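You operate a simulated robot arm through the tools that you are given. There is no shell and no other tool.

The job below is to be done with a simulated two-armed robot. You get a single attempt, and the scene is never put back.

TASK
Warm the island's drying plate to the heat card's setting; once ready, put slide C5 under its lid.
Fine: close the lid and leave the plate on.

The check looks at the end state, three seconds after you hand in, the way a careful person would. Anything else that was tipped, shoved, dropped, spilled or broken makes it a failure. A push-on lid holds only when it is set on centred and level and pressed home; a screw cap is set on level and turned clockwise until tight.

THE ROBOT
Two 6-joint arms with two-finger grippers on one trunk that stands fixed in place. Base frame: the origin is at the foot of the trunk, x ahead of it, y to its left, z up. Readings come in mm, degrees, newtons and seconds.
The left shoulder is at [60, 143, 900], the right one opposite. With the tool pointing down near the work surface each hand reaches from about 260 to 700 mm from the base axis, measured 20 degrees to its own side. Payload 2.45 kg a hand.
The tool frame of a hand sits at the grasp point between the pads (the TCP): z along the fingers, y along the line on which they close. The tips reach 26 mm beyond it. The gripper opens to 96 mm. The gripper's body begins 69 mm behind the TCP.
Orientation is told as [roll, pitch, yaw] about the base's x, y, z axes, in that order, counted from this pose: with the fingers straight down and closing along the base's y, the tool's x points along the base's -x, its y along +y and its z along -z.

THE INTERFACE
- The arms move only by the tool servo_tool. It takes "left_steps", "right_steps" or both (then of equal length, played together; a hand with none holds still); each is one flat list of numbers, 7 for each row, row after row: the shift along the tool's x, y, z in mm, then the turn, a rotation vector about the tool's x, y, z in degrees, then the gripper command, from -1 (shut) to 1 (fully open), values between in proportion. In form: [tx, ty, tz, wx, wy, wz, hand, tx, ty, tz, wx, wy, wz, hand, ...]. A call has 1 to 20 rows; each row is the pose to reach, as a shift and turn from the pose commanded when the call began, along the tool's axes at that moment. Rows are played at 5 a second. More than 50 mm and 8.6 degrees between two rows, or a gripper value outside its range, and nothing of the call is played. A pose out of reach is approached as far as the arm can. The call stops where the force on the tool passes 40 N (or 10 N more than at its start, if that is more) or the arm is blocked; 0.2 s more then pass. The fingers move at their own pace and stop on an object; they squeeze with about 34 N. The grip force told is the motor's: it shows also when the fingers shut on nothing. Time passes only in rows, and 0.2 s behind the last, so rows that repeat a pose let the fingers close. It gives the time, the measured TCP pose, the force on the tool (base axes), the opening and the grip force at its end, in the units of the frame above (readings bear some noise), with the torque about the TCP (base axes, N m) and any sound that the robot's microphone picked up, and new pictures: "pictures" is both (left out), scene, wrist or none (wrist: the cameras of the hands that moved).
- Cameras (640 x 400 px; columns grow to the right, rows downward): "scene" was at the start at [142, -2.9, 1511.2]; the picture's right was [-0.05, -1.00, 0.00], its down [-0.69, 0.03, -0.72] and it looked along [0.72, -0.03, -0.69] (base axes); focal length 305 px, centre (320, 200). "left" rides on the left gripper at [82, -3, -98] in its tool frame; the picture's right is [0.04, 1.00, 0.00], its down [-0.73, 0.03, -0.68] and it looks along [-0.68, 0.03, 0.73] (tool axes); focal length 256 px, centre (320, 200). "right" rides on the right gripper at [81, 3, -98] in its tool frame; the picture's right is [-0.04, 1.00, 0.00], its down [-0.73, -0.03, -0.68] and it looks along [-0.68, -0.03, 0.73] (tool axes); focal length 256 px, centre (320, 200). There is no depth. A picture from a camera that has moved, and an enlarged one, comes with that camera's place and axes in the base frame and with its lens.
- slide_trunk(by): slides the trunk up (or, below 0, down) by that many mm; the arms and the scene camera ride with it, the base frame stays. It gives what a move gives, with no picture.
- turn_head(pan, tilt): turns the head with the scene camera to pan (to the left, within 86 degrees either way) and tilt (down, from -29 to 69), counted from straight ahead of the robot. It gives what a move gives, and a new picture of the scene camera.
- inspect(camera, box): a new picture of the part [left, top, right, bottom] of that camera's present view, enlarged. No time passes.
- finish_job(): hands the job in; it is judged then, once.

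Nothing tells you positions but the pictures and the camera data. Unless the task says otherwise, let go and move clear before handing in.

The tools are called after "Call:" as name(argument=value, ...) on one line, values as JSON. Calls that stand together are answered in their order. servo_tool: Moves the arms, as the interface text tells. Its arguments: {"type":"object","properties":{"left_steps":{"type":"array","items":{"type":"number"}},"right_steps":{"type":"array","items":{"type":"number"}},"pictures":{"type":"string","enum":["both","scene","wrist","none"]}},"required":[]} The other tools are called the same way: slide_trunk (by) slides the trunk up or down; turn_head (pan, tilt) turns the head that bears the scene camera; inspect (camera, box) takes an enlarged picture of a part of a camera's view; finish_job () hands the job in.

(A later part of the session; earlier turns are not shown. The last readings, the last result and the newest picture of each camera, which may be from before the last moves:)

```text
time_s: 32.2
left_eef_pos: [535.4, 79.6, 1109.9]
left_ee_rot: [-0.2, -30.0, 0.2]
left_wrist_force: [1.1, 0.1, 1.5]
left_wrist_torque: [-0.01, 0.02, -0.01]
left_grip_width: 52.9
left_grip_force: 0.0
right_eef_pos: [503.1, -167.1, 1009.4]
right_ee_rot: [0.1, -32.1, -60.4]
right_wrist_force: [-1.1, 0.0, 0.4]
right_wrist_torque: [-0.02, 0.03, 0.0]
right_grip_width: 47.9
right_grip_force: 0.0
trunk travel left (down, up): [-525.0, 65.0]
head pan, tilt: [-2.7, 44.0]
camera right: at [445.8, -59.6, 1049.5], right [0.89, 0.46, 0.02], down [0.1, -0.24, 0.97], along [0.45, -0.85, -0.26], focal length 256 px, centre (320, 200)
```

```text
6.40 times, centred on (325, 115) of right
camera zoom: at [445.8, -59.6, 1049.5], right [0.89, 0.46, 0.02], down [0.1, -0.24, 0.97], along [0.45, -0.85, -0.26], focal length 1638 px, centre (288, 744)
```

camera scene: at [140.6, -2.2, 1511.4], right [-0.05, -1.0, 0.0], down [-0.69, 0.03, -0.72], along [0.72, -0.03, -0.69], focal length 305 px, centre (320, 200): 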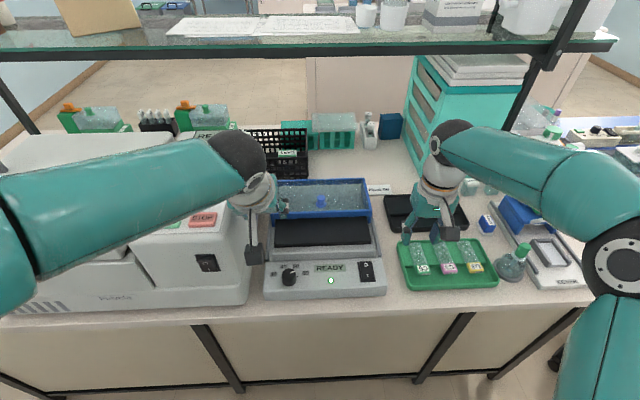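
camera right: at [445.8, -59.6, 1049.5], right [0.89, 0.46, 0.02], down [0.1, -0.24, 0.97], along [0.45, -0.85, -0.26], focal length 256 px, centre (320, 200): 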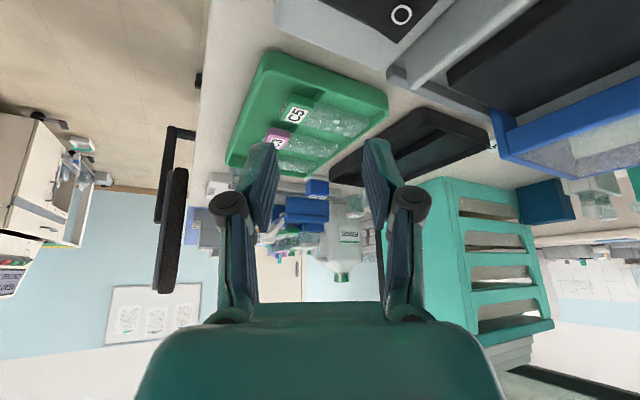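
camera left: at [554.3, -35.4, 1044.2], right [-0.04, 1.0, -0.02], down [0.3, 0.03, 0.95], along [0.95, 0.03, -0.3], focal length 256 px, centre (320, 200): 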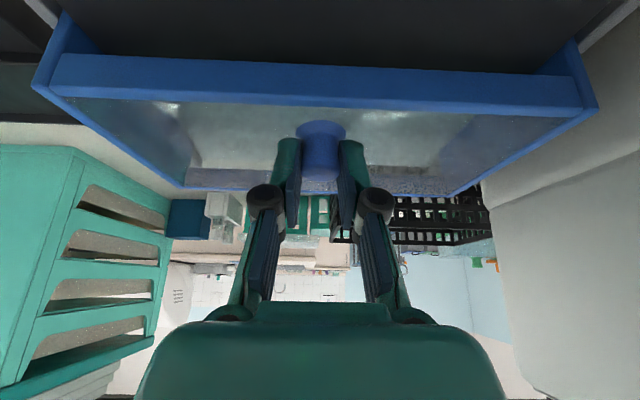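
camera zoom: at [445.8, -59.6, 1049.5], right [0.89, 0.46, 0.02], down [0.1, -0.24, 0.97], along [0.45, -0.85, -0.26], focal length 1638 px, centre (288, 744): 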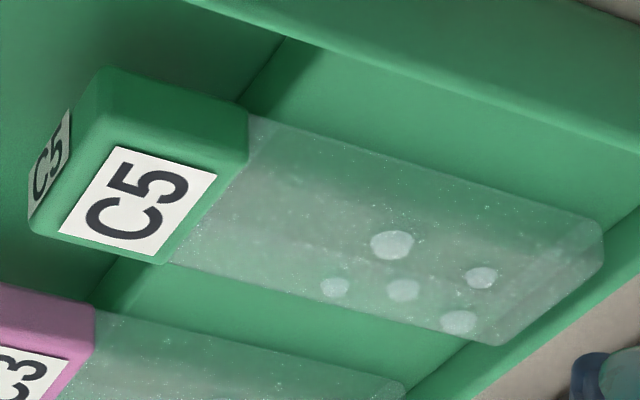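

The slide is a uniform slab about 10 mm thick, 30 wide, 90 long, so it can lie flat. I now need the clearance under the lid's front bar: right hand goes to wait over the tray, left hand then takes a low look from the front.

Call:
servo_tool(right_steps=[0, 0, 0, 0, 8, 0, 0, 0, 0, 0, 0, 16, 0, 0, 0, 0, 0, 0, 24, 0, 0, 0, 0, 0, 0, 32, 0, 0], pictures="none")

Call:
servo_tool(right_steps=[-12, -3, 1, 0, 0, -7.5, 0, -24, -6, 2, 0, 0, -15, 0, -36, -9, 3, 0, 0, -22.5, 0, -48, -12, 4, 0, 0, -30, 0, -60, -15, 5, 0, 0, -37.5, 0, -72, -18, 6, 0, 0, -45, 0, -84, -21, 7, 0, 0, -52.5, 0, -95, -23, 9, 0, 0, -60, 0], left_steps=[0, 0, 0, 0, 0, 0, 0, 0, 0, 0, 0, 0, 0, 0, 0, 0, 0, 0, 0, 0, 0, 12, -16, 17, 0, -3, 0, 0, 24, -32, 34, 0, -6, 0, 0, 36, -48, 51, 0, -9, 0, 0, 44, -64, 68, 0, -12, 0, 0, 48, -80, 85, 0, -15, 0, 0], pictures="both")

Call:
inspect(camera="left", box=[160, 50, 480, 250])

```text
time_s: 33.2
left_eef_pos: [536.8, 79.0, 1109.8]
left_ee_rot: [-0.1, -30.1, 0.2]
left_wrist_force: [-0.6, 0.3, 0.6]
left_wrist_torque: [0.01, 0.03, 0.0]
left_grip_width: 52.9
left_grip_force: 0.0
right_eef_pos: [501.9, -167.2, 1009.3]
right_ee_rot: [0.0, 0.0, -60.3]
right_wrist_force: [1.2, 0.4, -0.7]
right_wrist_torque: [0.01, 0.04, -0.01]
right_grip_width: 48.0
right_grip_force: 0.1
trunk travel left (down, up): [-525.0, 65.0]
head pan, tilt: [-2.7, 44.0]
```

```text
time_s: 35.0
left_eef_pos: [538.4, -4.5, 1013.5]
left_ee_rot: [-0.1, -45.1, 0.1]
left_wrist_force: [-0.6, -0.3, 0.1]
left_wrist_torque: [0.02, 0.0, 0.01]
left_grip_width: 47.9
left_grip_force: 0.0
right_eef_pos: [530.0, -261.9, 1001.1]
right_ee_rot: [0.1, 0.1, -0.3]
right_wrist_force: [0.8, 0.1, 0.7]
right_wrist_torque: [-0.01, 0.02, -0.03]
right_grip_width: 48.0
right_grip_force: 0.0
trunk travel left (down, up): [-525.0, 65.0]
head pan, tilt: [-2.7, 44.0]
camera scene: at [143.0, -3.7, 1511.1], right [-0.05, -1.0, 0.0], down [-0.69, 0.03, -0.72], along [0.72, -0.03, -0.7], focal length 305 px, centre (320, 200)
camera right: at [447.3, -258.4, 1098.3], right [0.04, 1.0, 0.0], down [0.73, -0.03, 0.68], along [0.68, -0.03, -0.74], focal length 256 px, centre (320, 200)
camera left: at [410.7, -8.0, 1023.2], right [-0.03, 1.0, -0.03], down [0.04, 0.03, 1.0], along [1.0, 0.03, -0.04], focal length 256 px, centre (320, 200)
```

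scene: 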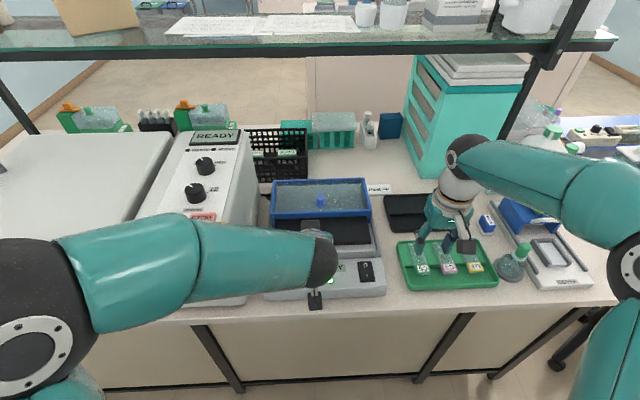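
right: 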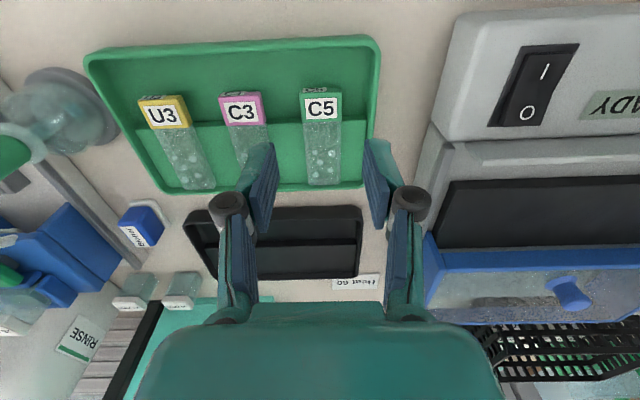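
left: 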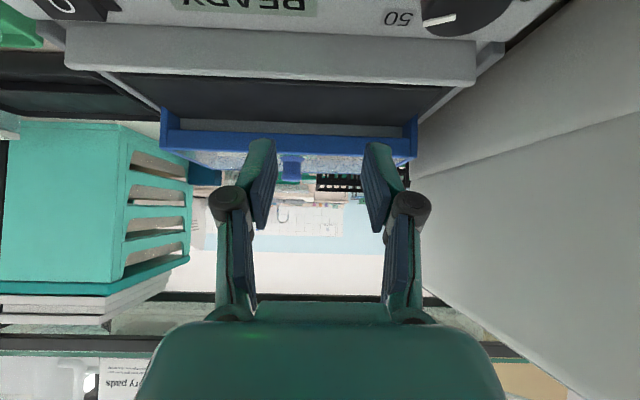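

```text
2.00 times, centred on (320, 150) of left
camera zoom: at [410.7, -8.0, 1023.2], right [-0.03, 1.0, -0.03], down [0.04, 0.03, 1.0], along [1.0, 0.03, -0.04], focal length 512 px, centre (320, 300)
```

zoom: 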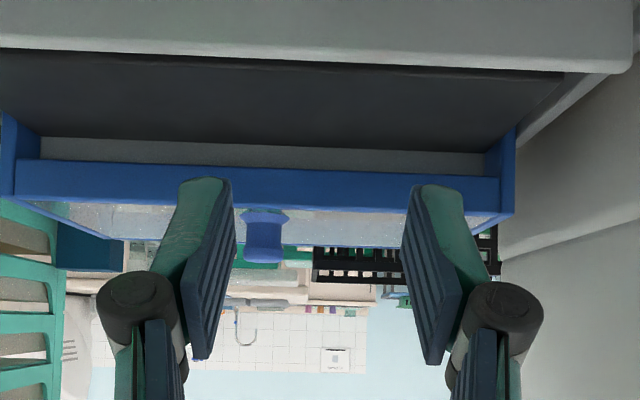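

The low view shows the plate spans x≈592–669, top z≈936, and the lid's front bar clears it by about 12 mm, enough for the ~8.5 mm slide. I'll lay the slide crosswise (along y) on the plate. Now I refine C5's position and retract the left hand.

Call:
servo_tool(left_steps=[-12, 10, -20, 0, 3, 0, 0, -24, 30, -40, 0, 6, 0, 0, -36, 55, -60, 0, 9, 0, 0, -44, 80, -80, 0, 12, 0, 0, -48, 90, -90, 0, 15, 0, 0], pictures="scene")

Call:
inspect(camera="right", box=[190, 70, 400, 200])

Call:
inspect(camera="scene", box=[385, 225, 505, 300])

Call:
inspect(camera="scene", box=[255, 170, 395, 305])

```text
time_s: 36.2
left_eef_pos: [506.1, 88.3, 1109.5]
left_ee_rot: [-0.3, -29.9, 0.1]
left_wrist_force: [0.5, -0.5, -0.5]
left_wrist_torque: [0.05, 0.01, -0.01]
left_grip_width: 48.0
left_grip_force: 0.0
right_eef_pos: [529.1, -262.2, 1001.0]
right_ee_rot: [0.0, 0.1, -0.3]
right_wrist_force: [0.0, 0.4, 0.1]
right_wrist_torque: [-0.04, 0.0, 0.01]
right_grip_width: 48.1
right_grip_force: 0.0
trunk travel left (down, up): [-525.0, 65.0]
head pan, tilt: [-2.7, 44.0]
camera scene: at [142.3, -3.0, 1511.2], right [-0.05, -1.0, 0.0], down [-0.69, 0.03, -0.72], along [0.72, -0.03, -0.69], focal length 305 px, centre (320, 200)
```

scene: 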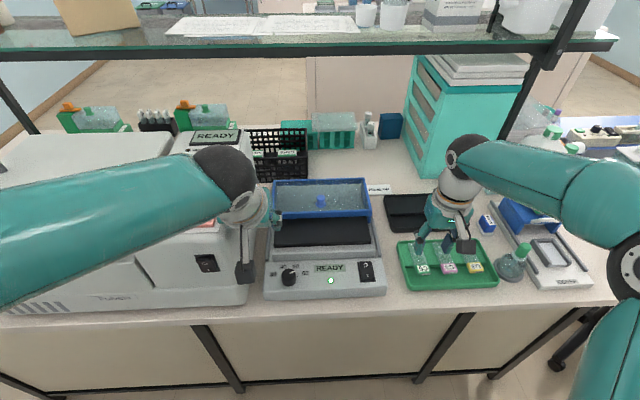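

```text
3.05 times, centred on (295, 135) of right
camera zoom: at [446.8, -257.4, 1098.8], right [0.05, 1.0, 0.0], down [0.73, -0.03, 0.68], along [0.68, -0.03, -0.73], focal length 780 px, centre (396, 398)
```

zoom: 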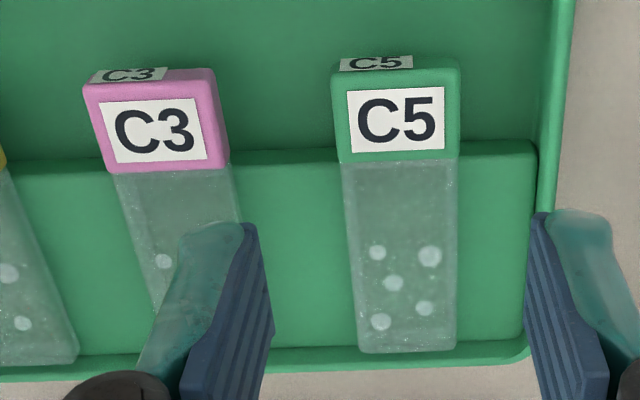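

```text
5.33 times, centred on (445, 262) of scene
camera zoom: at [142.3, -3.0, 1511.2], right [-0.05, -1.0, 0.0], down [-0.69, 0.03, -0.72], along [0.72, -0.03, -0.69], focal length 1629 px, centre (-347, -133)
```

zoom: 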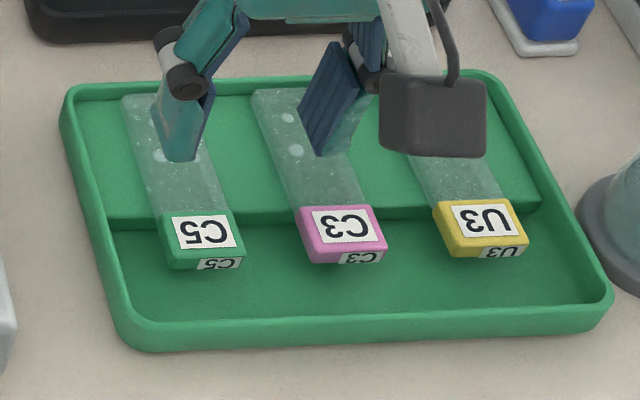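

```text
2.96 times, centred on (325, 238) of scene
camera zoom: at [142.3, -3.0, 1511.2], right [-0.05, -1.0, 0.0], down [-0.69, 0.03, -0.72], along [0.72, -0.03, -0.69], focal length 905 px, centre (305, 89)
```

zoom: 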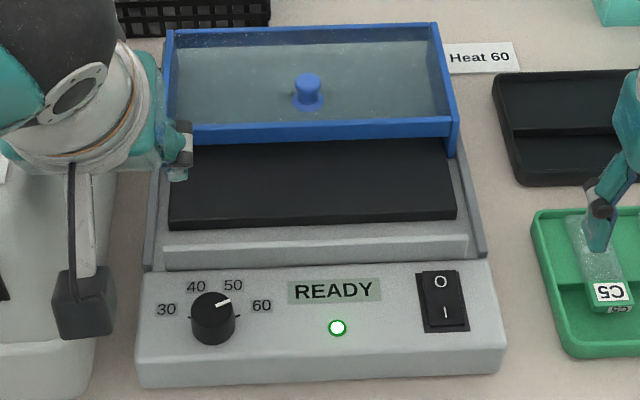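

C5's label block is centred at (529, −261), top z≈906. I descend straight over it with the fingers open 46 mm.

Call:
servo_tool(right_steps=[1, 1, 25, 0, 0, 0, -0.04, 1, 1, 45, 0, 0, 0, -0.04, 1, 1, 60, 0, 0, 0, -0.04, 1, 1, 70, 0, 0, 0, -0.04, 1, 1, 75, 0, 0, 0, -0.04], pictures="both")

Call:
inspect(camera="right", box=[220, 80, 420, 220])

Call:
inspect(camera="scene", box=[385, 225, 505, 300])

```text
time_s: 37.4
left_eef_pos: [507.4, 89.0, 1109.7]
left_ee_rot: [-0.1, -30.0, 0.1]
left_wrist_force: [-0.7, -0.1, 0.2]
left_wrist_torque: [-0.01, -0.02, -0.02]
left_grip_width: 47.9
left_grip_force: 0.2
right_eef_pos: [527.0, -259.0, 927.2]
right_ee_rot: [0.0, 0.1, -0.3]
right_wrist_force: [-0.2, -1.3, -0.4]
right_wrist_torque: [0.01, 0.0, 0.01]
right_grip_width: 46.3
right_grip_force: 0.1
trunk travel left (down, up): [-525.0, 65.0]
head pan, tilt: [-2.7, 44.0]
camera scene: at [142.3, -2.9, 1511.2], right [-0.05, -1.0, 0.0], down [-0.69, 0.03, -0.72], along [0.72, -0.03, -0.69], focal length 305 px, centre (320, 200)
camera right: at [446.1, -256.0, 1024.3], right [0.05, 1.0, 0.0], down [0.73, -0.03, 0.68], along [0.68, -0.03, -0.73], focal length 256 px, centre (320, 200)
```

scene: 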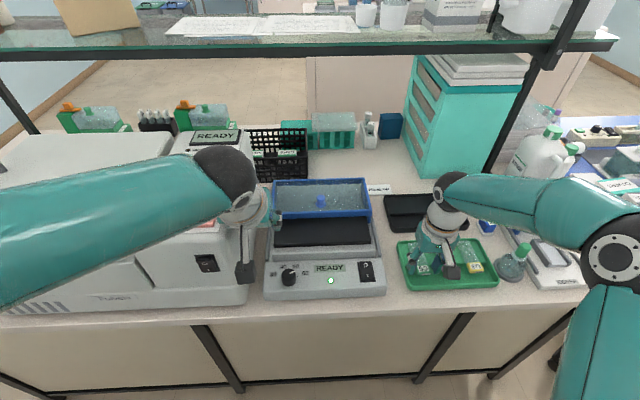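
right: 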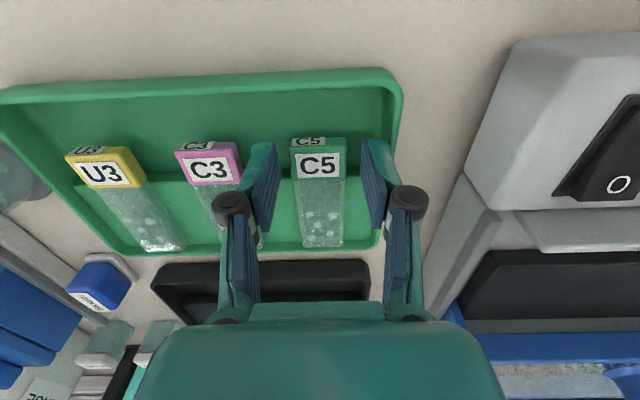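

```text
2.86 times, centred on (320, 150) of right
camera zoom: at [446.1, -256.0, 1024.3], right [0.05, 1.0, 0.0], down [0.73, -0.03, 0.68], along [0.68, -0.03, -0.73], focal length 731 px, centre (320, 343)
```

zoom: 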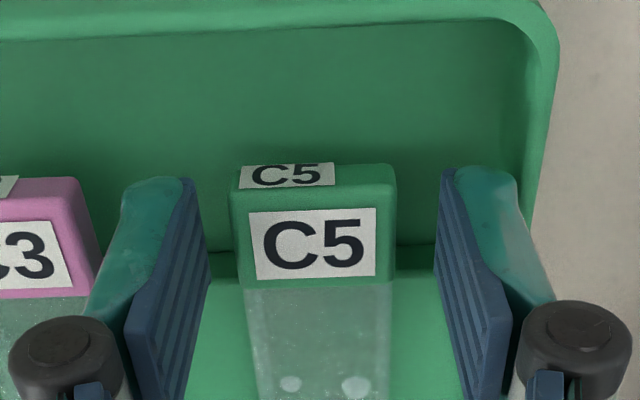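

```text
5.33 times, centred on (445, 262) of scene
camera zoom: at [142.3, -2.9, 1511.2], right [-0.05, -1.0, 0.0], down [-0.69, 0.03, -0.72], along [0.72, -0.03, -0.69], focal length 1629 px, centre (-347, -133)
```

zoom: 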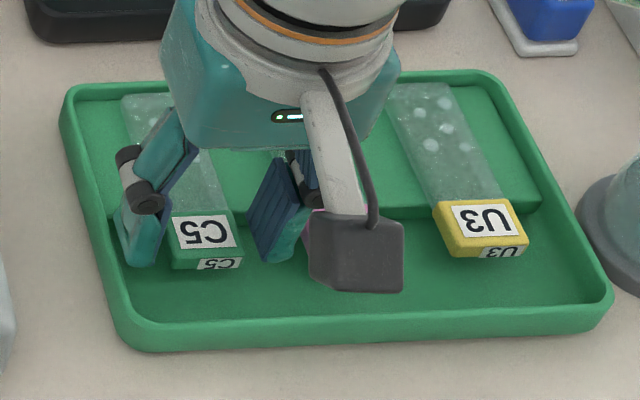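

Well aligned; I lower 3 mm more, shift 2 mm right and close on the label block.

Call:
servo_tool(right_steps=[0, -2, 1.5, 0, 0, 0, -0.04, 0, -2, 3, 0, 0, 0, -0.04, 0, -2, 3, 0, 0, 0, -0.4, 0, -2, 3, 0, 0, 0, -1, 0, -2, 3, 0, 0, 0, -1, 0, -2, 3, 0, 0, 0, -1], pictures="wrist")

Call:
inspect(camera="right", box=[220, 80, 420, 220])

```text
time_s: 38.8
left_eef_pos: [506.6, 88.6, 1109.7]
left_ee_rot: [-0.1, -30.1, 0.1]
left_wrist_force: [0.0, 0.5, 0.1]
left_wrist_torque: [0.01, -0.01, -0.02]
left_grip_width: 47.9
left_grip_force: 0.1
right_eef_pos: [527.1, -262.6, 923.5]
right_ee_rot: [0.0, 0.0, -0.2]
right_wrist_force: [-0.4, 0.7, -0.1]
right_wrist_torque: [-0.03, -0.02, 0.03]
right_grip_width: 30.9
right_grip_force: 34.2
trunk travel left (down, up): [-525.0, 65.0]
head pan, tilt: [-2.7, 44.0]
camera right: at [446.9, -259.0, 1020.6], right [0.05, 1.0, 0.0], down [0.73, -0.03, 0.68], along [0.68, -0.03, -0.73], focal length 256 px, centre (320, 200)
```

right: 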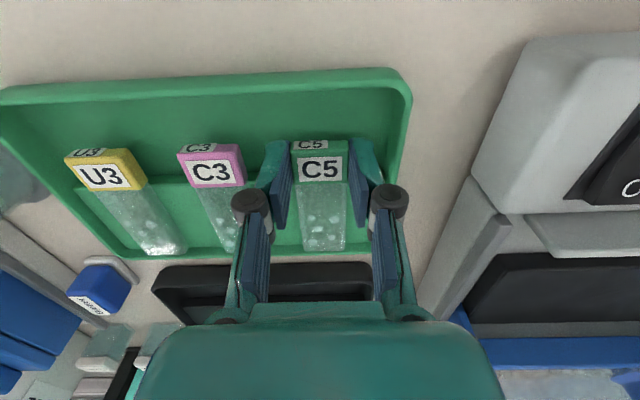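

```text
2.86 times, centred on (320, 150) of right
camera zoom: at [446.9, -259.0, 1020.6], right [0.05, 1.0, 0.0], down [0.73, -0.03, 0.68], along [0.68, -0.03, -0.73], focal length 731 px, centre (320, 343)
```

zoom: 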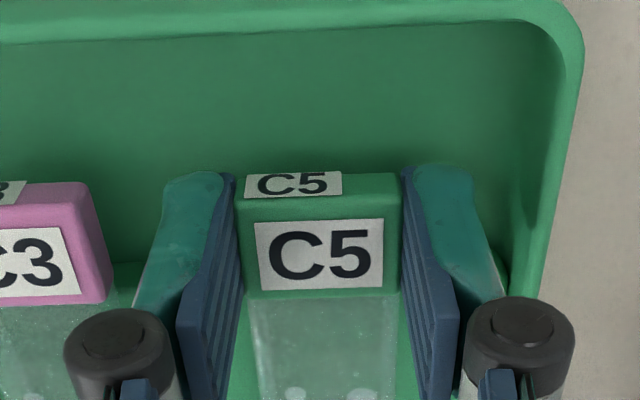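

C5 is gripped at 30.9 mm. I lift it straight up.

Call:
servo_tool(right_steps=[0, 0, -5, 0, 0, 0, -1, 0, 0, -15, 0, 0, 0, -1, 0, 0, -30, 0, 0, 0, -1, 0, 0, -55, 0, 0, 0, -1, 0, 0, -80, 0, 0, 0, -1, 0, 0, -100, 0, 0, 0, -1], pictures="both")

Call:
inspect(camera="right", box=[220, 80, 420, 240])

Call:
inspect(camera="scene", box=[385, 185, 505, 300])

```text
time_s: 40.2
left_eef_pos: [505.9, 88.6, 1109.6]
left_ee_rot: [-0.1, -30.0, 0.0]
left_wrist_force: [0.0, -0.3, -0.3]
left_wrist_torque: [0.0, 0.06, 0.01]
left_grip_width: 47.8
left_grip_force: 0.1
right_eef_pos: [528.9, -261.0, 1023.8]
right_ee_rot: [-0.1, 0.0, -0.3]
right_wrist_force: [0.4, 0.1, 0.1]
right_wrist_torque: [0.03, 0.04, -0.01]
right_grip_width: 30.9
right_grip_force: 33.7
trunk travel left (down, up): [-525.0, 65.0]
head pan, tilt: [-2.7, 44.0]
camera scene: at [141.9, -2.9, 1511.2], right [-0.05, -1.0, 0.0], down [-0.69, 0.03, -0.72], along [0.72, -0.03, -0.69], focal length 305 px, centre (320, 200)
camera right: at [447.7, -257.5, 1122.3], right [0.05, 1.0, 0.0], down [0.73, -0.03, 0.68], along [0.68, -0.03, -0.73], focal length 256 px, centre (320, 200)
```

scene: 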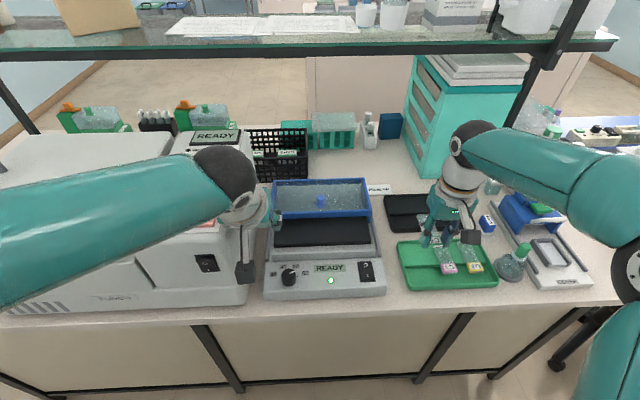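
right: 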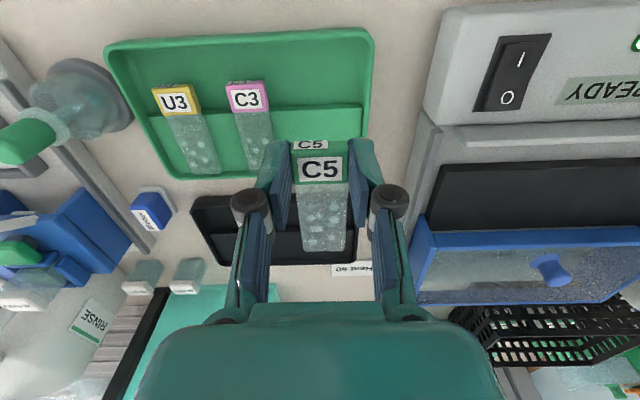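

```text
2.50 times, centred on (320, 160) of right
camera zoom: at [447.7, -257.5, 1122.3], right [0.05, 1.0, 0.0], down [0.73, -0.03, 0.68], along [0.68, -0.03, -0.73], focal length 640 px, centre (320, 300)
```

zoom: 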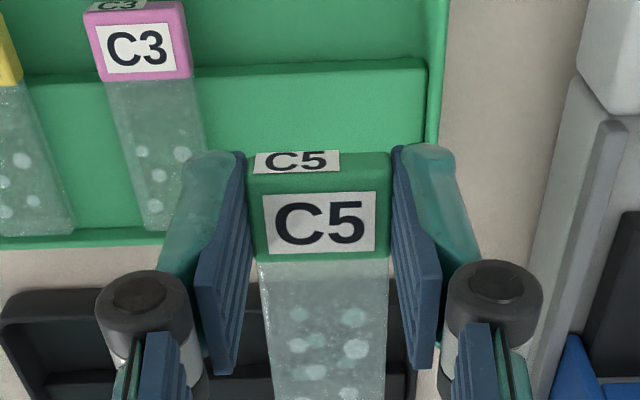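

```text
3.48 times, centred on (445, 242) of scene
camera zoom: at [141.9, -2.9, 1511.2], right [-0.05, -1.0, 0.0], down [-0.69, 0.03, -0.72], along [0.72, -0.03, -0.69], focal length 1062 px, centre (-115, 52)
```

zoom: 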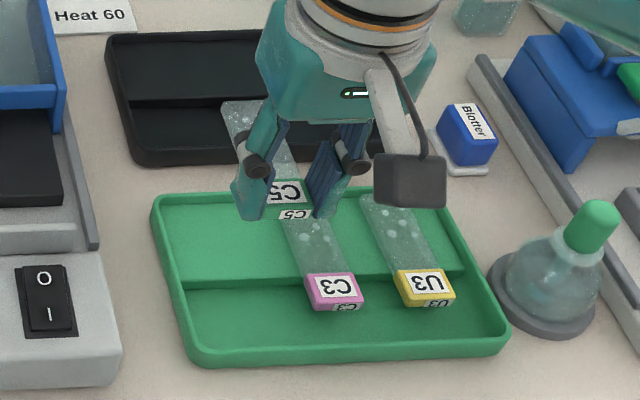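

C5 is held level. I turn the hand 90° counter-clockwise while carrying it to above the plate, well above the lid's height.

Call:
servo_tool(right_steps=[-7, 15, -1, 0, 0, -8, -1, -15, 30, -2, 0, 0, -16, -1, -22, 45, -2, 0, 0, -24, -1, -30, 60, -2, 0, 0, -32, -1, -37, 75, -2, 0, 0, -40, -1, -45, 90, -2, 0, 0, -48, -1, -52, 105, -2, 0, 0, -56, -1, -60, 120, -2, 0, 0, -64, -1, -67, 135, -2, 0, 0, -72, -1, -75, 150, -2, 0, 0, -80, -1, -83, 166, -2, 0, 0, -88, -1, -83, 171, -2, 0, 0, -90, -1, -83, 171, -2, 0, 0, -90, -1], pictures="both")

Call:
inspect(camera="scene", box=[255, 170, 395, 305])

Call:
inspect(camera="right", box=[160, 80, 480, 280])

```text
time_s: 43.0
left_eef_pos: [507.0, 88.4, 1109.8]
left_ee_rot: [-0.1, -29.9, 0.1]
left_wrist_force: [-0.1, 0.4, 0.0]
left_wrist_torque: [-0.02, 0.04, -0.02]
left_grip_width: 48.1
left_grip_force: 0.1
right_eef_pos: [612.4, -91.5, 1026.2]
right_ee_rot: [0.2, 0.1, 89.7]
right_wrist_force: [-0.8, -0.1, -0.4]
right_wrist_torque: [-0.01, 0.03, -0.04]
right_grip_width: 31.2
right_grip_force: 33.9
trunk travel left (down, up): [-525.0, 65.0]
head pan, tilt: [-2.7, 44.0]
camera scene: at [142.6, -2.9, 1511.2], right [-0.05, -1.0, 0.0], down [-0.69, 0.03, -0.72], along [0.72, -0.03, -0.69], focal length 305 px, centre (320, 200)
camera right: at [609.3, -173.6, 1124.1], right [-1.0, 0.04, 0.0], down [0.03, 0.73, 0.68], along [0.03, 0.68, -0.73], focal length 256 px, centre (320, 200)
```

scene: 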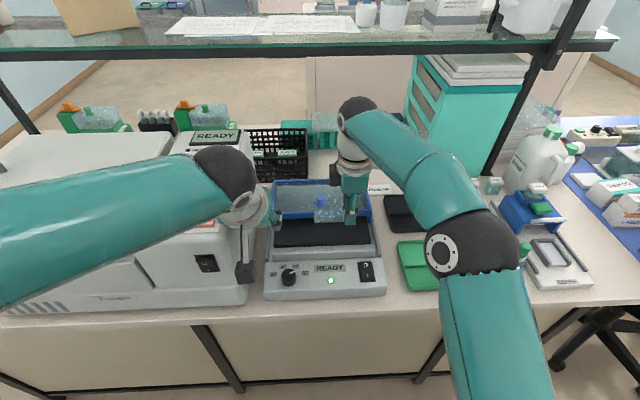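
right: 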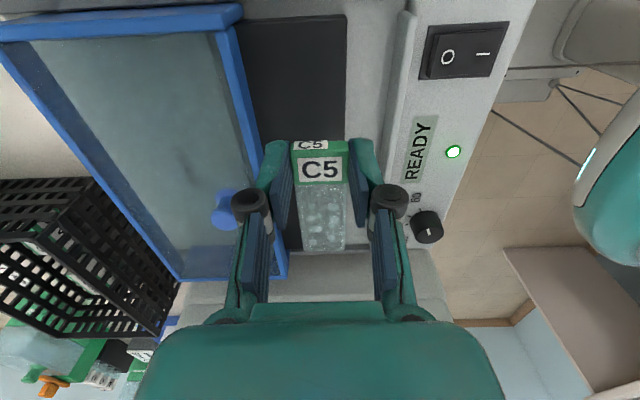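

```text
2.96 times, centred on (325, 238) of scene
camera zoom: at [142.6, -2.9, 1511.2], right [-0.05, -1.0, 0.0], down [-0.69, 0.03, -0.72], along [0.72, -0.03, -0.69], focal length 905 px, centre (305, 89)
```

zoom: 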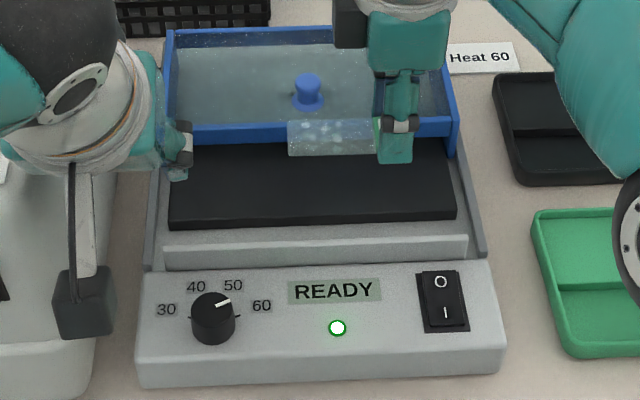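

```text
2.00 times, centred on (320, 180) of right
camera zoom: at [609.3, -173.6, 1124.1], right [-1.0, 0.04, 0.0], down [0.03, 0.73, 0.68], along [0.03, 0.68, -0.73], focal length 512 px, centre (320, 240)
```

zoom: 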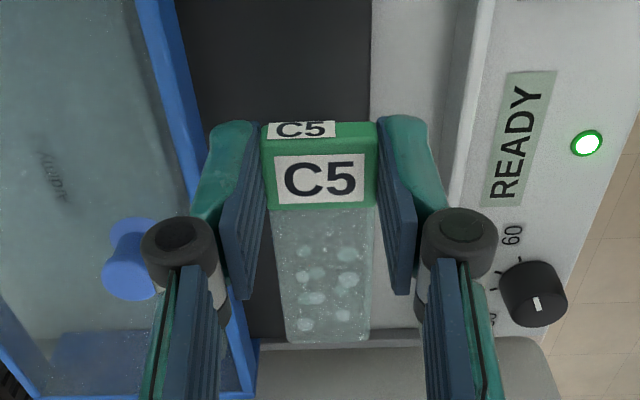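

The hand reached yaw 90 and C5 is over the plate. I shift 3 mm rearward and lower to just above the plate surface.

Call:
servo_tool(right_steps=[0, -3, 15, 0, 0, 0, -1, 0, -3, 30, 0, 0, 0, -1, 0, -3, 42, 0, 0, 0, -1, 0, -3, 52, 0, 0, 0, -1, 0, -3, 57, 0, 0, 0, -1], pictures="both")

Call:
inspect(camera="scene", box=[275, 200, 385, 275])

Call:
inspect(camera="right", box=[200, 60, 440, 270])

```text
time_s: 44.2
left_eef_pos: [507.6, 87.8, 1109.3]
left_ee_rot: [0.0, -30.0, 0.2]
left_wrist_force: [-0.3, -0.3, -0.3]
left_wrist_torque: [0.0, 0.03, 0.0]
left_grip_width: 48.1
left_grip_force: 0.1
right_eef_pos: [616.3, -93.5, 968.5]
right_ee_rot: [0.0, 0.0, 89.6]
right_wrist_force: [-0.3, -0.2, -1.3]
right_wrist_torque: [-0.02, 0.02, 0.01]
right_grip_width: 31.2
right_grip_force: 34.2
trunk travel left (down, up): [-525.0, 65.0]
head pan, tilt: [-2.7, 44.0]
camera scene: at [142.5, -2.9, 1511.2], right [-0.05, -1.0, 0.0], down [-0.69, 0.03, -0.72], along [0.72, -0.03, -0.69], focal length 305 px, centre (320, 200)
camera right: at [611.4, -174.5, 1066.1], right [-1.0, 0.05, 0.0], down [0.03, 0.73, 0.68], along [0.03, 0.68, -0.73], focal length 256 px, centre (320, 200)
```

scene: 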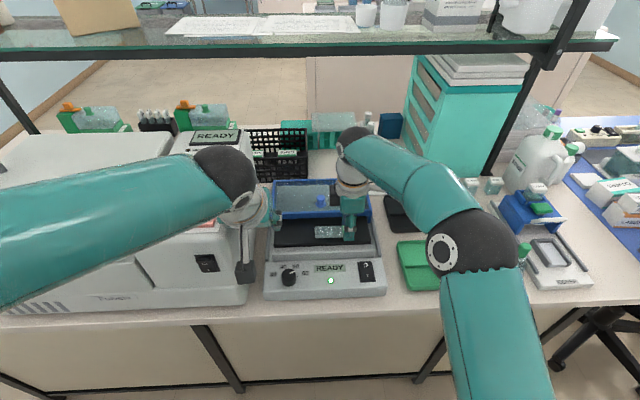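
right: 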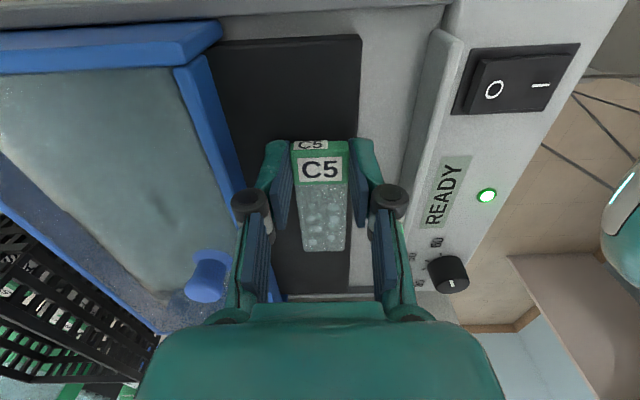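

```text
5.33 times, centred on (330, 238) of scene
camera zoom: at [142.5, -2.9, 1511.2], right [-0.05, -1.0, 0.0], down [-0.69, 0.03, -0.72], along [0.72, -0.03, -0.69], focal length 1629 px, centre (267, 0)
```

zoom: 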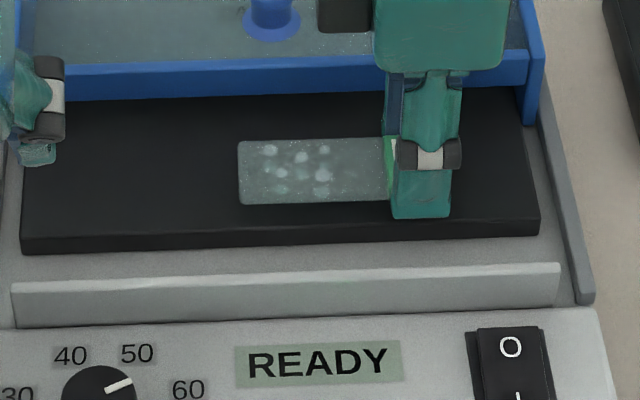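

```text
1.90 times, centred on (320, 165) of right
camera zoom: at [611.4, -174.5, 1066.1], right [-1.0, 0.05, 0.0], down [0.03, 0.73, 0.68], along [0.03, 0.68, -0.73], focal length 488 px, centre (320, 267)
```

zoom: 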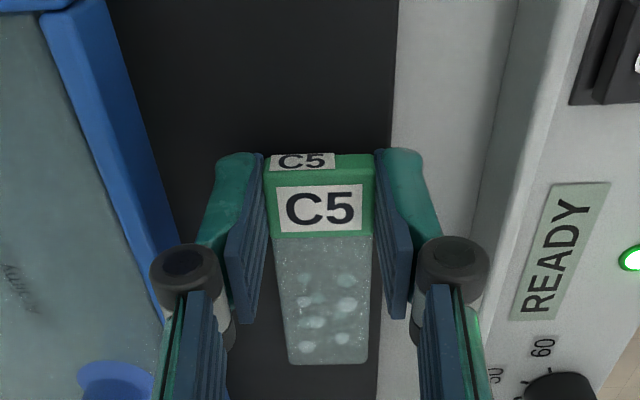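

Call:
servo_tool(right_steps=[0, 0, 2, 0, 0, 0, -1, 0, 0, 4, 0, 0, 0, -1, 0, 0, 5, 0, 0, 0, -1], pictures="wrist")

Call:
inspect(camera="scene", box=[275, 200, 385, 275])

```text
time_s: 45.0
left_eef_pos: [507.6, 87.1, 1109.9]
left_ee_rot: [-0.1, -30.0, 0.1]
left_wrist_force: [-0.1, -0.2, -0.4]
left_wrist_torque: [0.01, -0.01, 0.01]
left_grip_width: 47.9
left_grip_force: 0.1
right_eef_pos: [616.1, -91.6, 963.6]
right_ee_rot: [0.1, 0.0, 89.6]
right_wrist_force: [0.8, 1.1, -0.7]
right_wrist_torque: [-0.03, 0.02, -0.03]
right_grip_width: 31.4
right_grip_force: 33.6
trunk travel left (down, up): [-525.0, 65.0]
head pan, tilt: [-2.7, 44.0]
camera right: at [611.7, -173.3, 1060.3], right [-1.0, 0.05, 0.0], down [0.03, 0.73, 0.68], along [0.03, 0.68, -0.73], focal length 256 px, centre (320, 200)
```

right: 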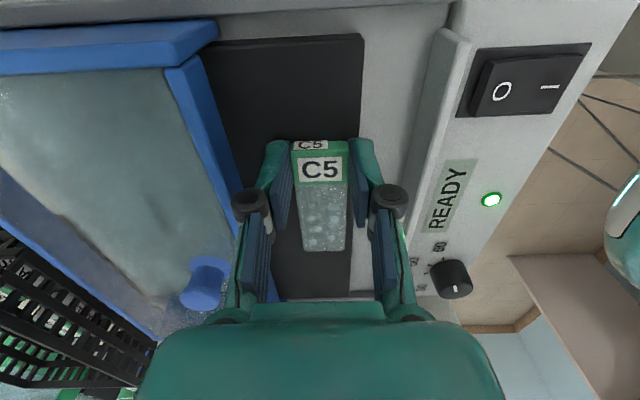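

```text
5.33 times, centred on (330, 238) of scene
camera zoom: at [142.4, -2.9, 1511.2], right [-0.05, -1.0, 0.0], down [-0.69, 0.03, -0.72], along [0.72, -0.03, -0.69], focal length 1629 px, centre (267, 0)
```

zoom: 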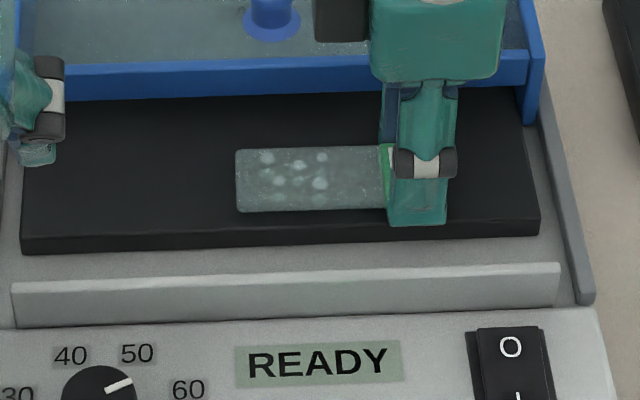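

Call:
servo_tool(right_steps=[0, 0, 1, 0, 0, 0, -1, 0, 0, 2, 0, 0, 0, -1, 0, 0, 2, 0, 0, 0, -1], pictures="none")

```text
time_s: 45.8
left_eef_pos: [506.4, 88.3, 1110.4]
left_ee_rot: [-0.1, -30.0, 0.1]
left_wrist_force: [-1.1, 0.4, 0.6]
left_wrist_torque: [-0.01, 0.0, 0.02]
left_grip_width: 48.2
left_grip_force: 0.2
right_eef_pos: [614.7, -90.9, 961.4]
right_ee_rot: [0.1, -0.1, 89.8]
right_wrist_force: [0.0, 0.7, -0.9]
right_wrist_torque: [-0.04, 0.0, -0.01]
right_grip_width: 31.0
right_grip_force: 34.0
trunk travel left (down, up): [-525.0, 65.0]
head pan, tilt: [-2.7, 44.0]
```

Call:
servo_tool(right_steps=[0, 0, 1, 0, 0, 0, -1, 0, 0, 1.5, 0, 0, 0, -1], pictures="none")

Call:
inspect(camera="scene", box=[300, 210, 370, 260])

```text
time_s: 46.4
left_eef_pos: [505.7, 88.5, 1109.7]
left_ee_rot: [-0.1, -30.0, 0.2]
left_wrist_force: [-0.1, 0.0, 0.3]
left_wrist_torque: [0.01, 0.0, 0.01]
left_grip_width: 48.1
left_grip_force: 0.1
right_eef_pos: [615.5, -91.6, 960.9]
right_ee_rot: [-0.1, 0.0, 89.6]
right_wrist_force: [-0.6, -0.6, 4.7]
right_wrist_torque: [-0.01, 0.03, 0.05]
right_grip_width: 31.3
right_grip_force: 34.4
trunk travel left (down, up): [-525.0, 65.0]
head pan, tilt: [-2.7, 44.0]
```

```text
8.00 times, centred on (335, 235) of scene
camera zoom: at [141.7, -2.9, 1511.4], right [-0.05, -1.0, 0.0], down [-0.69, 0.03, -0.72], along [0.72, -0.03, -0.69], focal length 2443 px, centre (200, -80)
```

zoom: 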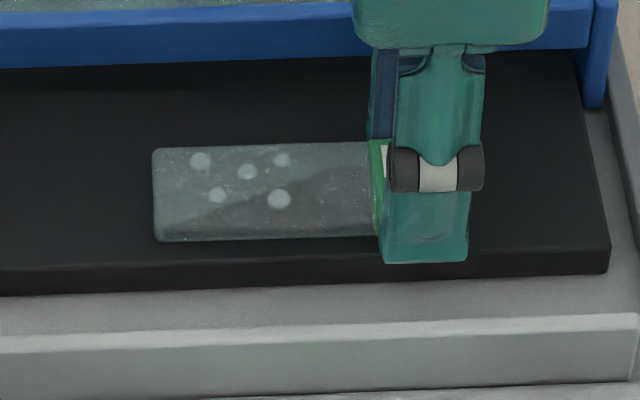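

Contact felt (4.7 N): the slide rests on the plate. I open slightly and rise straight up.

Call:
servo_tool(right_steps=[0, 0, 0, 0, 0, 0, -0.3, 0, 0, 0, 0, 0, 0, -0.18, 0, 0, -1, 0, 0, 0, -0.18, 0, 0, -8, 0, 0, 0, -0.18, 0, 0, -25, 0, 0, 0, -0.18, 0, 0, -50, 0, 0, 0, -0.18, 0, 0, -90, 0, 0, 0, -0.18], pictures="both")

Call:
inspect(camera="scene", box=[275, 200, 385, 275])

Call:
inspect(camera="right", box=[180, 60, 460, 270])

```text
time_s: 48.0
left_eef_pos: [505.5, 87.8, 1110.4]
left_ee_rot: [-0.2, -30.0, 0.1]
left_wrist_force: [0.1, -0.7, 0.5]
left_wrist_torque: [0.02, -0.01, 0.02]
left_grip_width: 47.9
left_grip_force: 0.1
right_eef_pos: [619.3, -91.4, 1049.2]
right_ee_rot: [0.1, 0.1, 89.8]
right_wrist_force: [-0.1, 0.4, 0.5]
right_wrist_torque: [0.02, -0.04, -0.01]
right_grip_width: 39.4
right_grip_force: 0.0
trunk travel left (down, up): [-525.0, 65.0]
head pan, tilt: [-2.7, 44.0]
camera scene: at [142.0, -2.8, 1511.2], right [-0.05, -1.0, 0.0], down [-0.69, 0.03, -0.72], along [0.72, -0.03, -0.69], focal length 305 px, centre (320, 200)
camera right: at [615.2, -173.1, 1146.5], right [-1.0, 0.05, 0.0], down [0.03, 0.73, 0.68], along [0.03, 0.68, -0.73], focal length 256 px, centre (320, 200)
```

scene: 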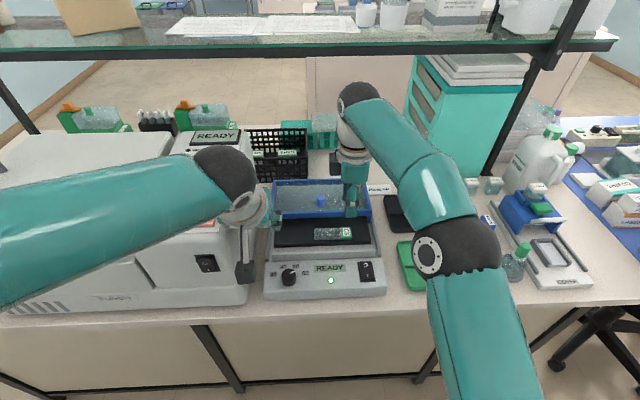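
right: 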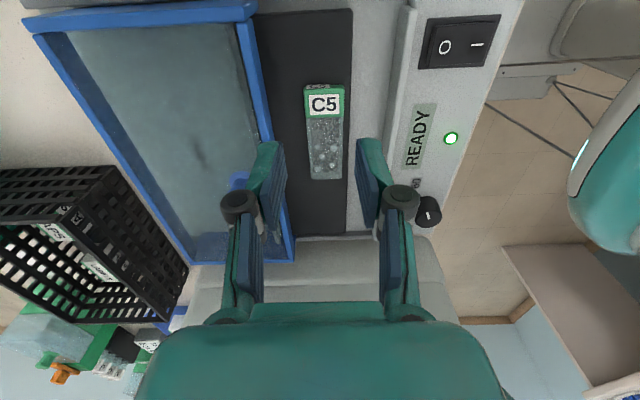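

```text
5.33 times, centred on (330, 238) of scene
camera zoom: at [142.0, -2.8, 1511.2], right [-0.05, -1.0, 0.0], down [-0.69, 0.03, -0.72], along [0.72, -0.03, -0.69], focal length 1629 px, centre (267, 0)
```

zoom: 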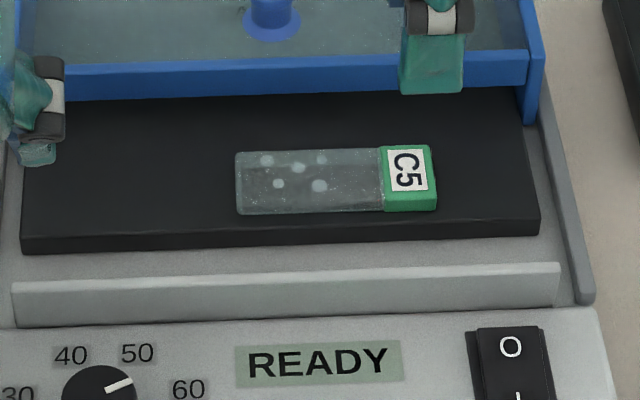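

```text
1.90 times, centred on (320, 165) of right
camera zoom: at [615.2, -173.1, 1146.5], right [-1.0, 0.05, 0.0], down [0.03, 0.73, 0.68], along [0.03, 0.68, -0.73], focal length 488 px, centre (320, 267)
```

zoom: 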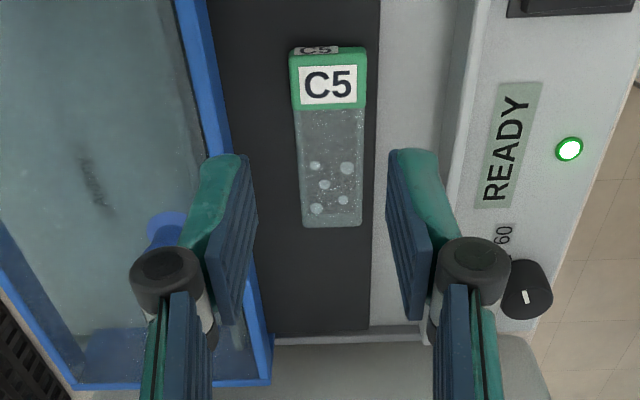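

C5 lies flat on the plate. I swing the right arm clear to the right, then take a low frontal look with the left hand to check the bar's clearance over the slide.

Call:
servo_tool(right_steps=[17, 3, -10, 0, 0, 8, -0.18, 34, 6, -20, 0, 0, 16, -0.18, 51, 10, -30, 0, 0, 24, -0.18, 68, 20, -40, 0, 0, 32, -0.18, 85, 30, -50, 0, 0, 40, -0.18, 102, 45, -50, 0, 0, 48, -0.18, 120, 60, -50, 0, 0, 56, -0.18, 138, 75, -50, 0, 0, 64, -0.18, 156, 85, -50, 0, 0, 72, -0.18, 174, 95, -50, 0, 0, 80, -0.18, 190, 100, -50, 0, 0, 88, -0.18], pictures="none")

Call:
servo_tool(left_steps=[4, -19, 20, 0, -3, 0, 0, 8, -38, 40, 0, -6, 0, 0, 12, -57, 60, 0, -9, 0, 0, 16, -76, 80, 0, -12, 0, 0, 20, -95, 100, 0, -15, 0, 0], pictures="both")

Call:
inspect(camera="left", box=[160, 50, 480, 250])

Call:
inspect(camera="left", box=[160, 80, 300, 150])

```text
time_s: 50.4
left_eef_pos: [506.2, 88.0, 1110.0]
left_ee_rot: [-0.1, -30.0, 0.1]
left_wrist_force: [0.6, -0.6, 0.2]
left_wrist_torque: [-0.03, 0.03, -0.03]
left_grip_width: 47.7
left_grip_force: 0.1
right_eef_pos: [514.9, -279.6, 1098.7]
right_ee_rot: [0.0, 0.0, 1.4]
right_wrist_force: [-1.4, -0.8, -0.2]
right_wrist_torque: [0.01, 0.0, 0.01]
right_grip_width: 39.5
right_grip_force: 0.0
trunk travel left (down, up): [-525.0, 65.0]
head pan, tilt: [-2.7, 44.0]
```

```text
time_s: 51.6
left_eef_pos: [538.1, -8.5, 1016.0]
left_ee_rot: [-0.2, -45.0, 0.2]
left_wrist_force: [0.0, -0.3, -0.1]
left_wrist_torque: [0.02, 0.0, 0.02]
left_grip_width: 48.1
left_grip_force: 0.1
right_eef_pos: [514.9, -279.8, 1099.0]
right_ee_rot: [0.0, 0.0, 1.8]
right_wrist_force: [0.3, -0.5, 0.5]
right_wrist_torque: [0.01, 0.0, -0.01]
right_grip_width: 39.4
right_grip_force: 0.0
trunk travel left (down, up): [-525.0, 65.0]
head pan, tilt: [-2.7, 44.0]
camera scene: at [142.8, -3.5, 1511.2], right [-0.05, -1.0, 0.0], down [-0.69, 0.03, -0.72], along [0.72, -0.03, -0.7], focal length 305 px, centre (320, 200)
camera left: at [411.6, -11.6, 1026.5], right [-0.03, 1.0, -0.03], down [0.04, 0.03, 1.0], along [1.0, 0.03, -0.04], focal length 256 px, centre (320, 200)
```

scene: 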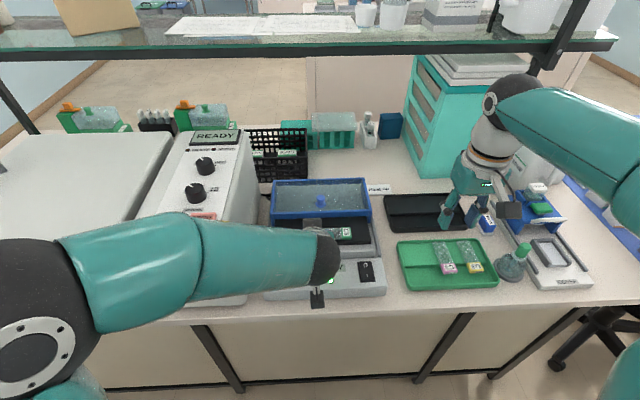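
left: 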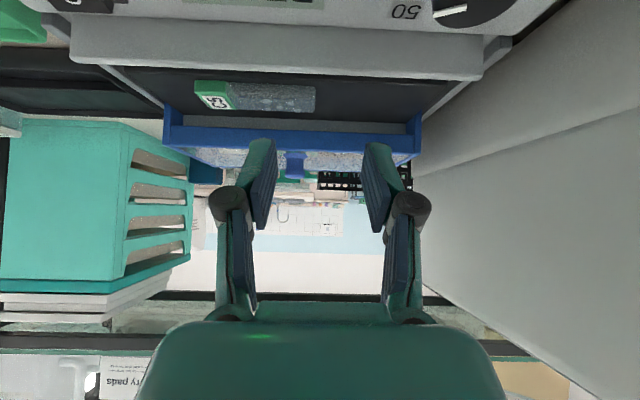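

```text
2.00 times, centred on (320, 150) of left
camera zoom: at [411.6, -11.6, 1026.5], right [-0.03, 1.0, -0.03], down [0.04, 0.03, 1.0], along [1.0, 0.03, -0.04], focal length 512 px, centre (320, 300)
```

zoom: 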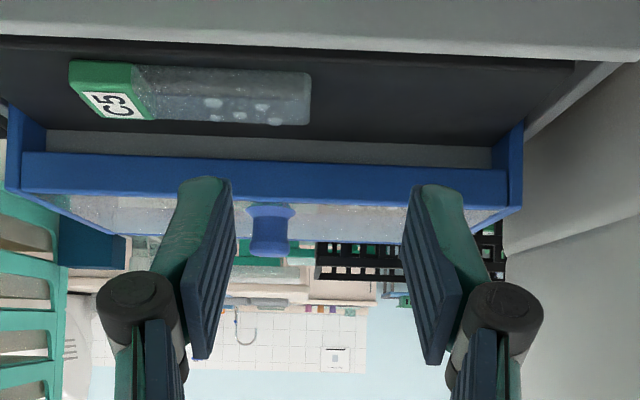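

```text
4.57 times, centred on (230, 115) of left
camera zoom: at [411.6, -11.6, 1026.5], right [-0.03, 1.0, -0.03], down [0.04, 0.03, 1.0], along [1.0, 0.03, -0.04], focal length 1170 px, centre (731, 589)
```

zoom: 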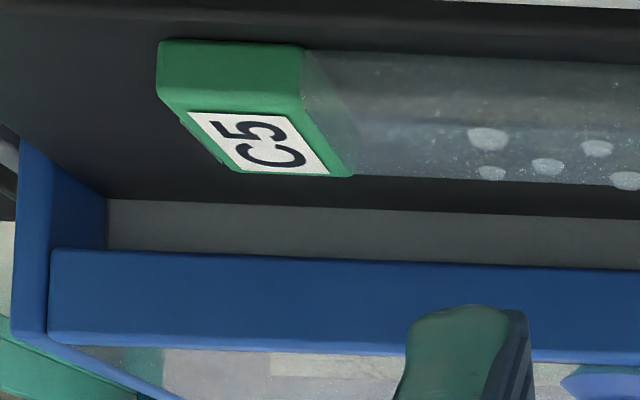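

The slide's top is at about 944 and the bar's underside at about 951, so it clears. I bring the left hand back over the knob at its open position.

Call:
servo_tool(left_steps=[-24.7, -5, -24.7, 0, 3, 0, 0, -59.4, -10, -17, 0, 6, 0, 0, -87.7, -15, 11.3, 0, 9, 0, 0, -116, -20, 39.6, 0, 12, 0, 0, -141.4, -24, 65, 0, 15, 0, 0, -141.4, -24, 65, 0, 15, 0, 0], pictures="both")

Call:
inspect(camera="left", box=[220, 0, 420, 200])

```text
time_s: 53.0
left_eef_pos: [682.8, -26.3, 1072.9]
left_ee_rot: [-0.1, -30.0, 0.1]
left_wrist_force: [-1.0, -0.9, 0.5]
left_wrist_torque: [-0.03, -0.01, -0.02]
left_grip_width: 48.0
left_grip_force: 0.1
right_eef_pos: [513.4, -279.5, 1099.4]
right_ee_rot: [0.0, 0.1, 1.6]
right_wrist_force: [-0.5, 0.7, 1.2]
right_wrist_torque: [-0.01, -0.04, 0.02]
right_grip_width: 39.5
right_grip_force: 0.1
trunk travel left (down, up): [-525.0, 65.0]
head pan, tilt: [-2.7, 44.0]
camera scene: at [141.0, -2.6, 1511.4], right [-0.05, -1.0, 0.0], down [-0.69, 0.03, -0.72], along [0.72, -0.03, -0.69], focal length 305 px, centre (320, 200)
camera left: at [563.2, -30.7, 1115.9], right [-0.04, 1.0, -0.02], down [0.3, 0.03, 0.95], along [0.95, 0.03, -0.3], focal length 256 px, centre (320, 200)
```

scene: 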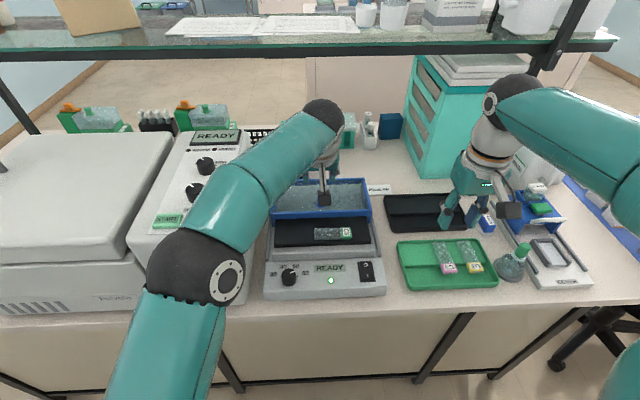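
left: 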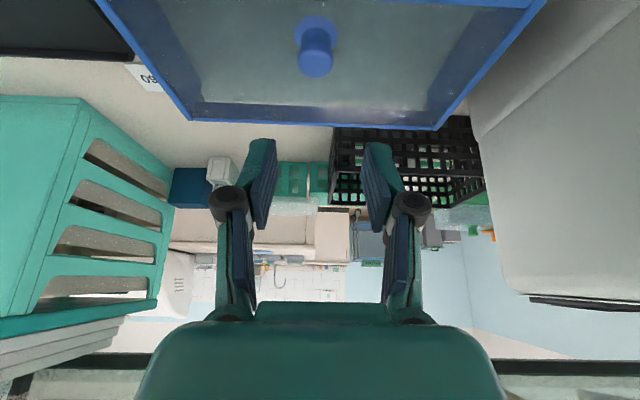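

```text
2.00 times, centred on (320, 100) of left
camera zoom: at [563.2, -30.7, 1115.9], right [-0.04, 1.0, -0.02], down [0.3, 0.03, 0.95], along [0.95, 0.03, -0.3], focal length 512 px, centre (320, 400)
```

zoom: 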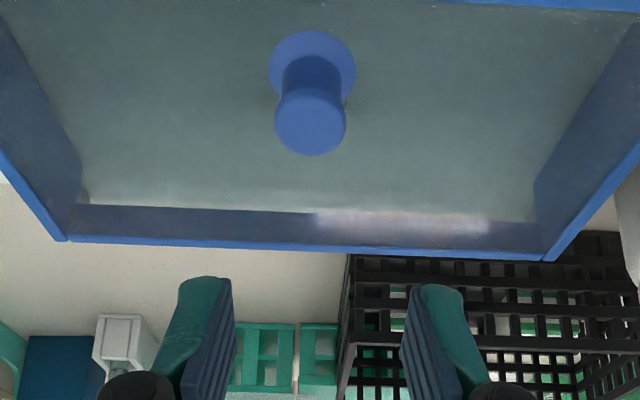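

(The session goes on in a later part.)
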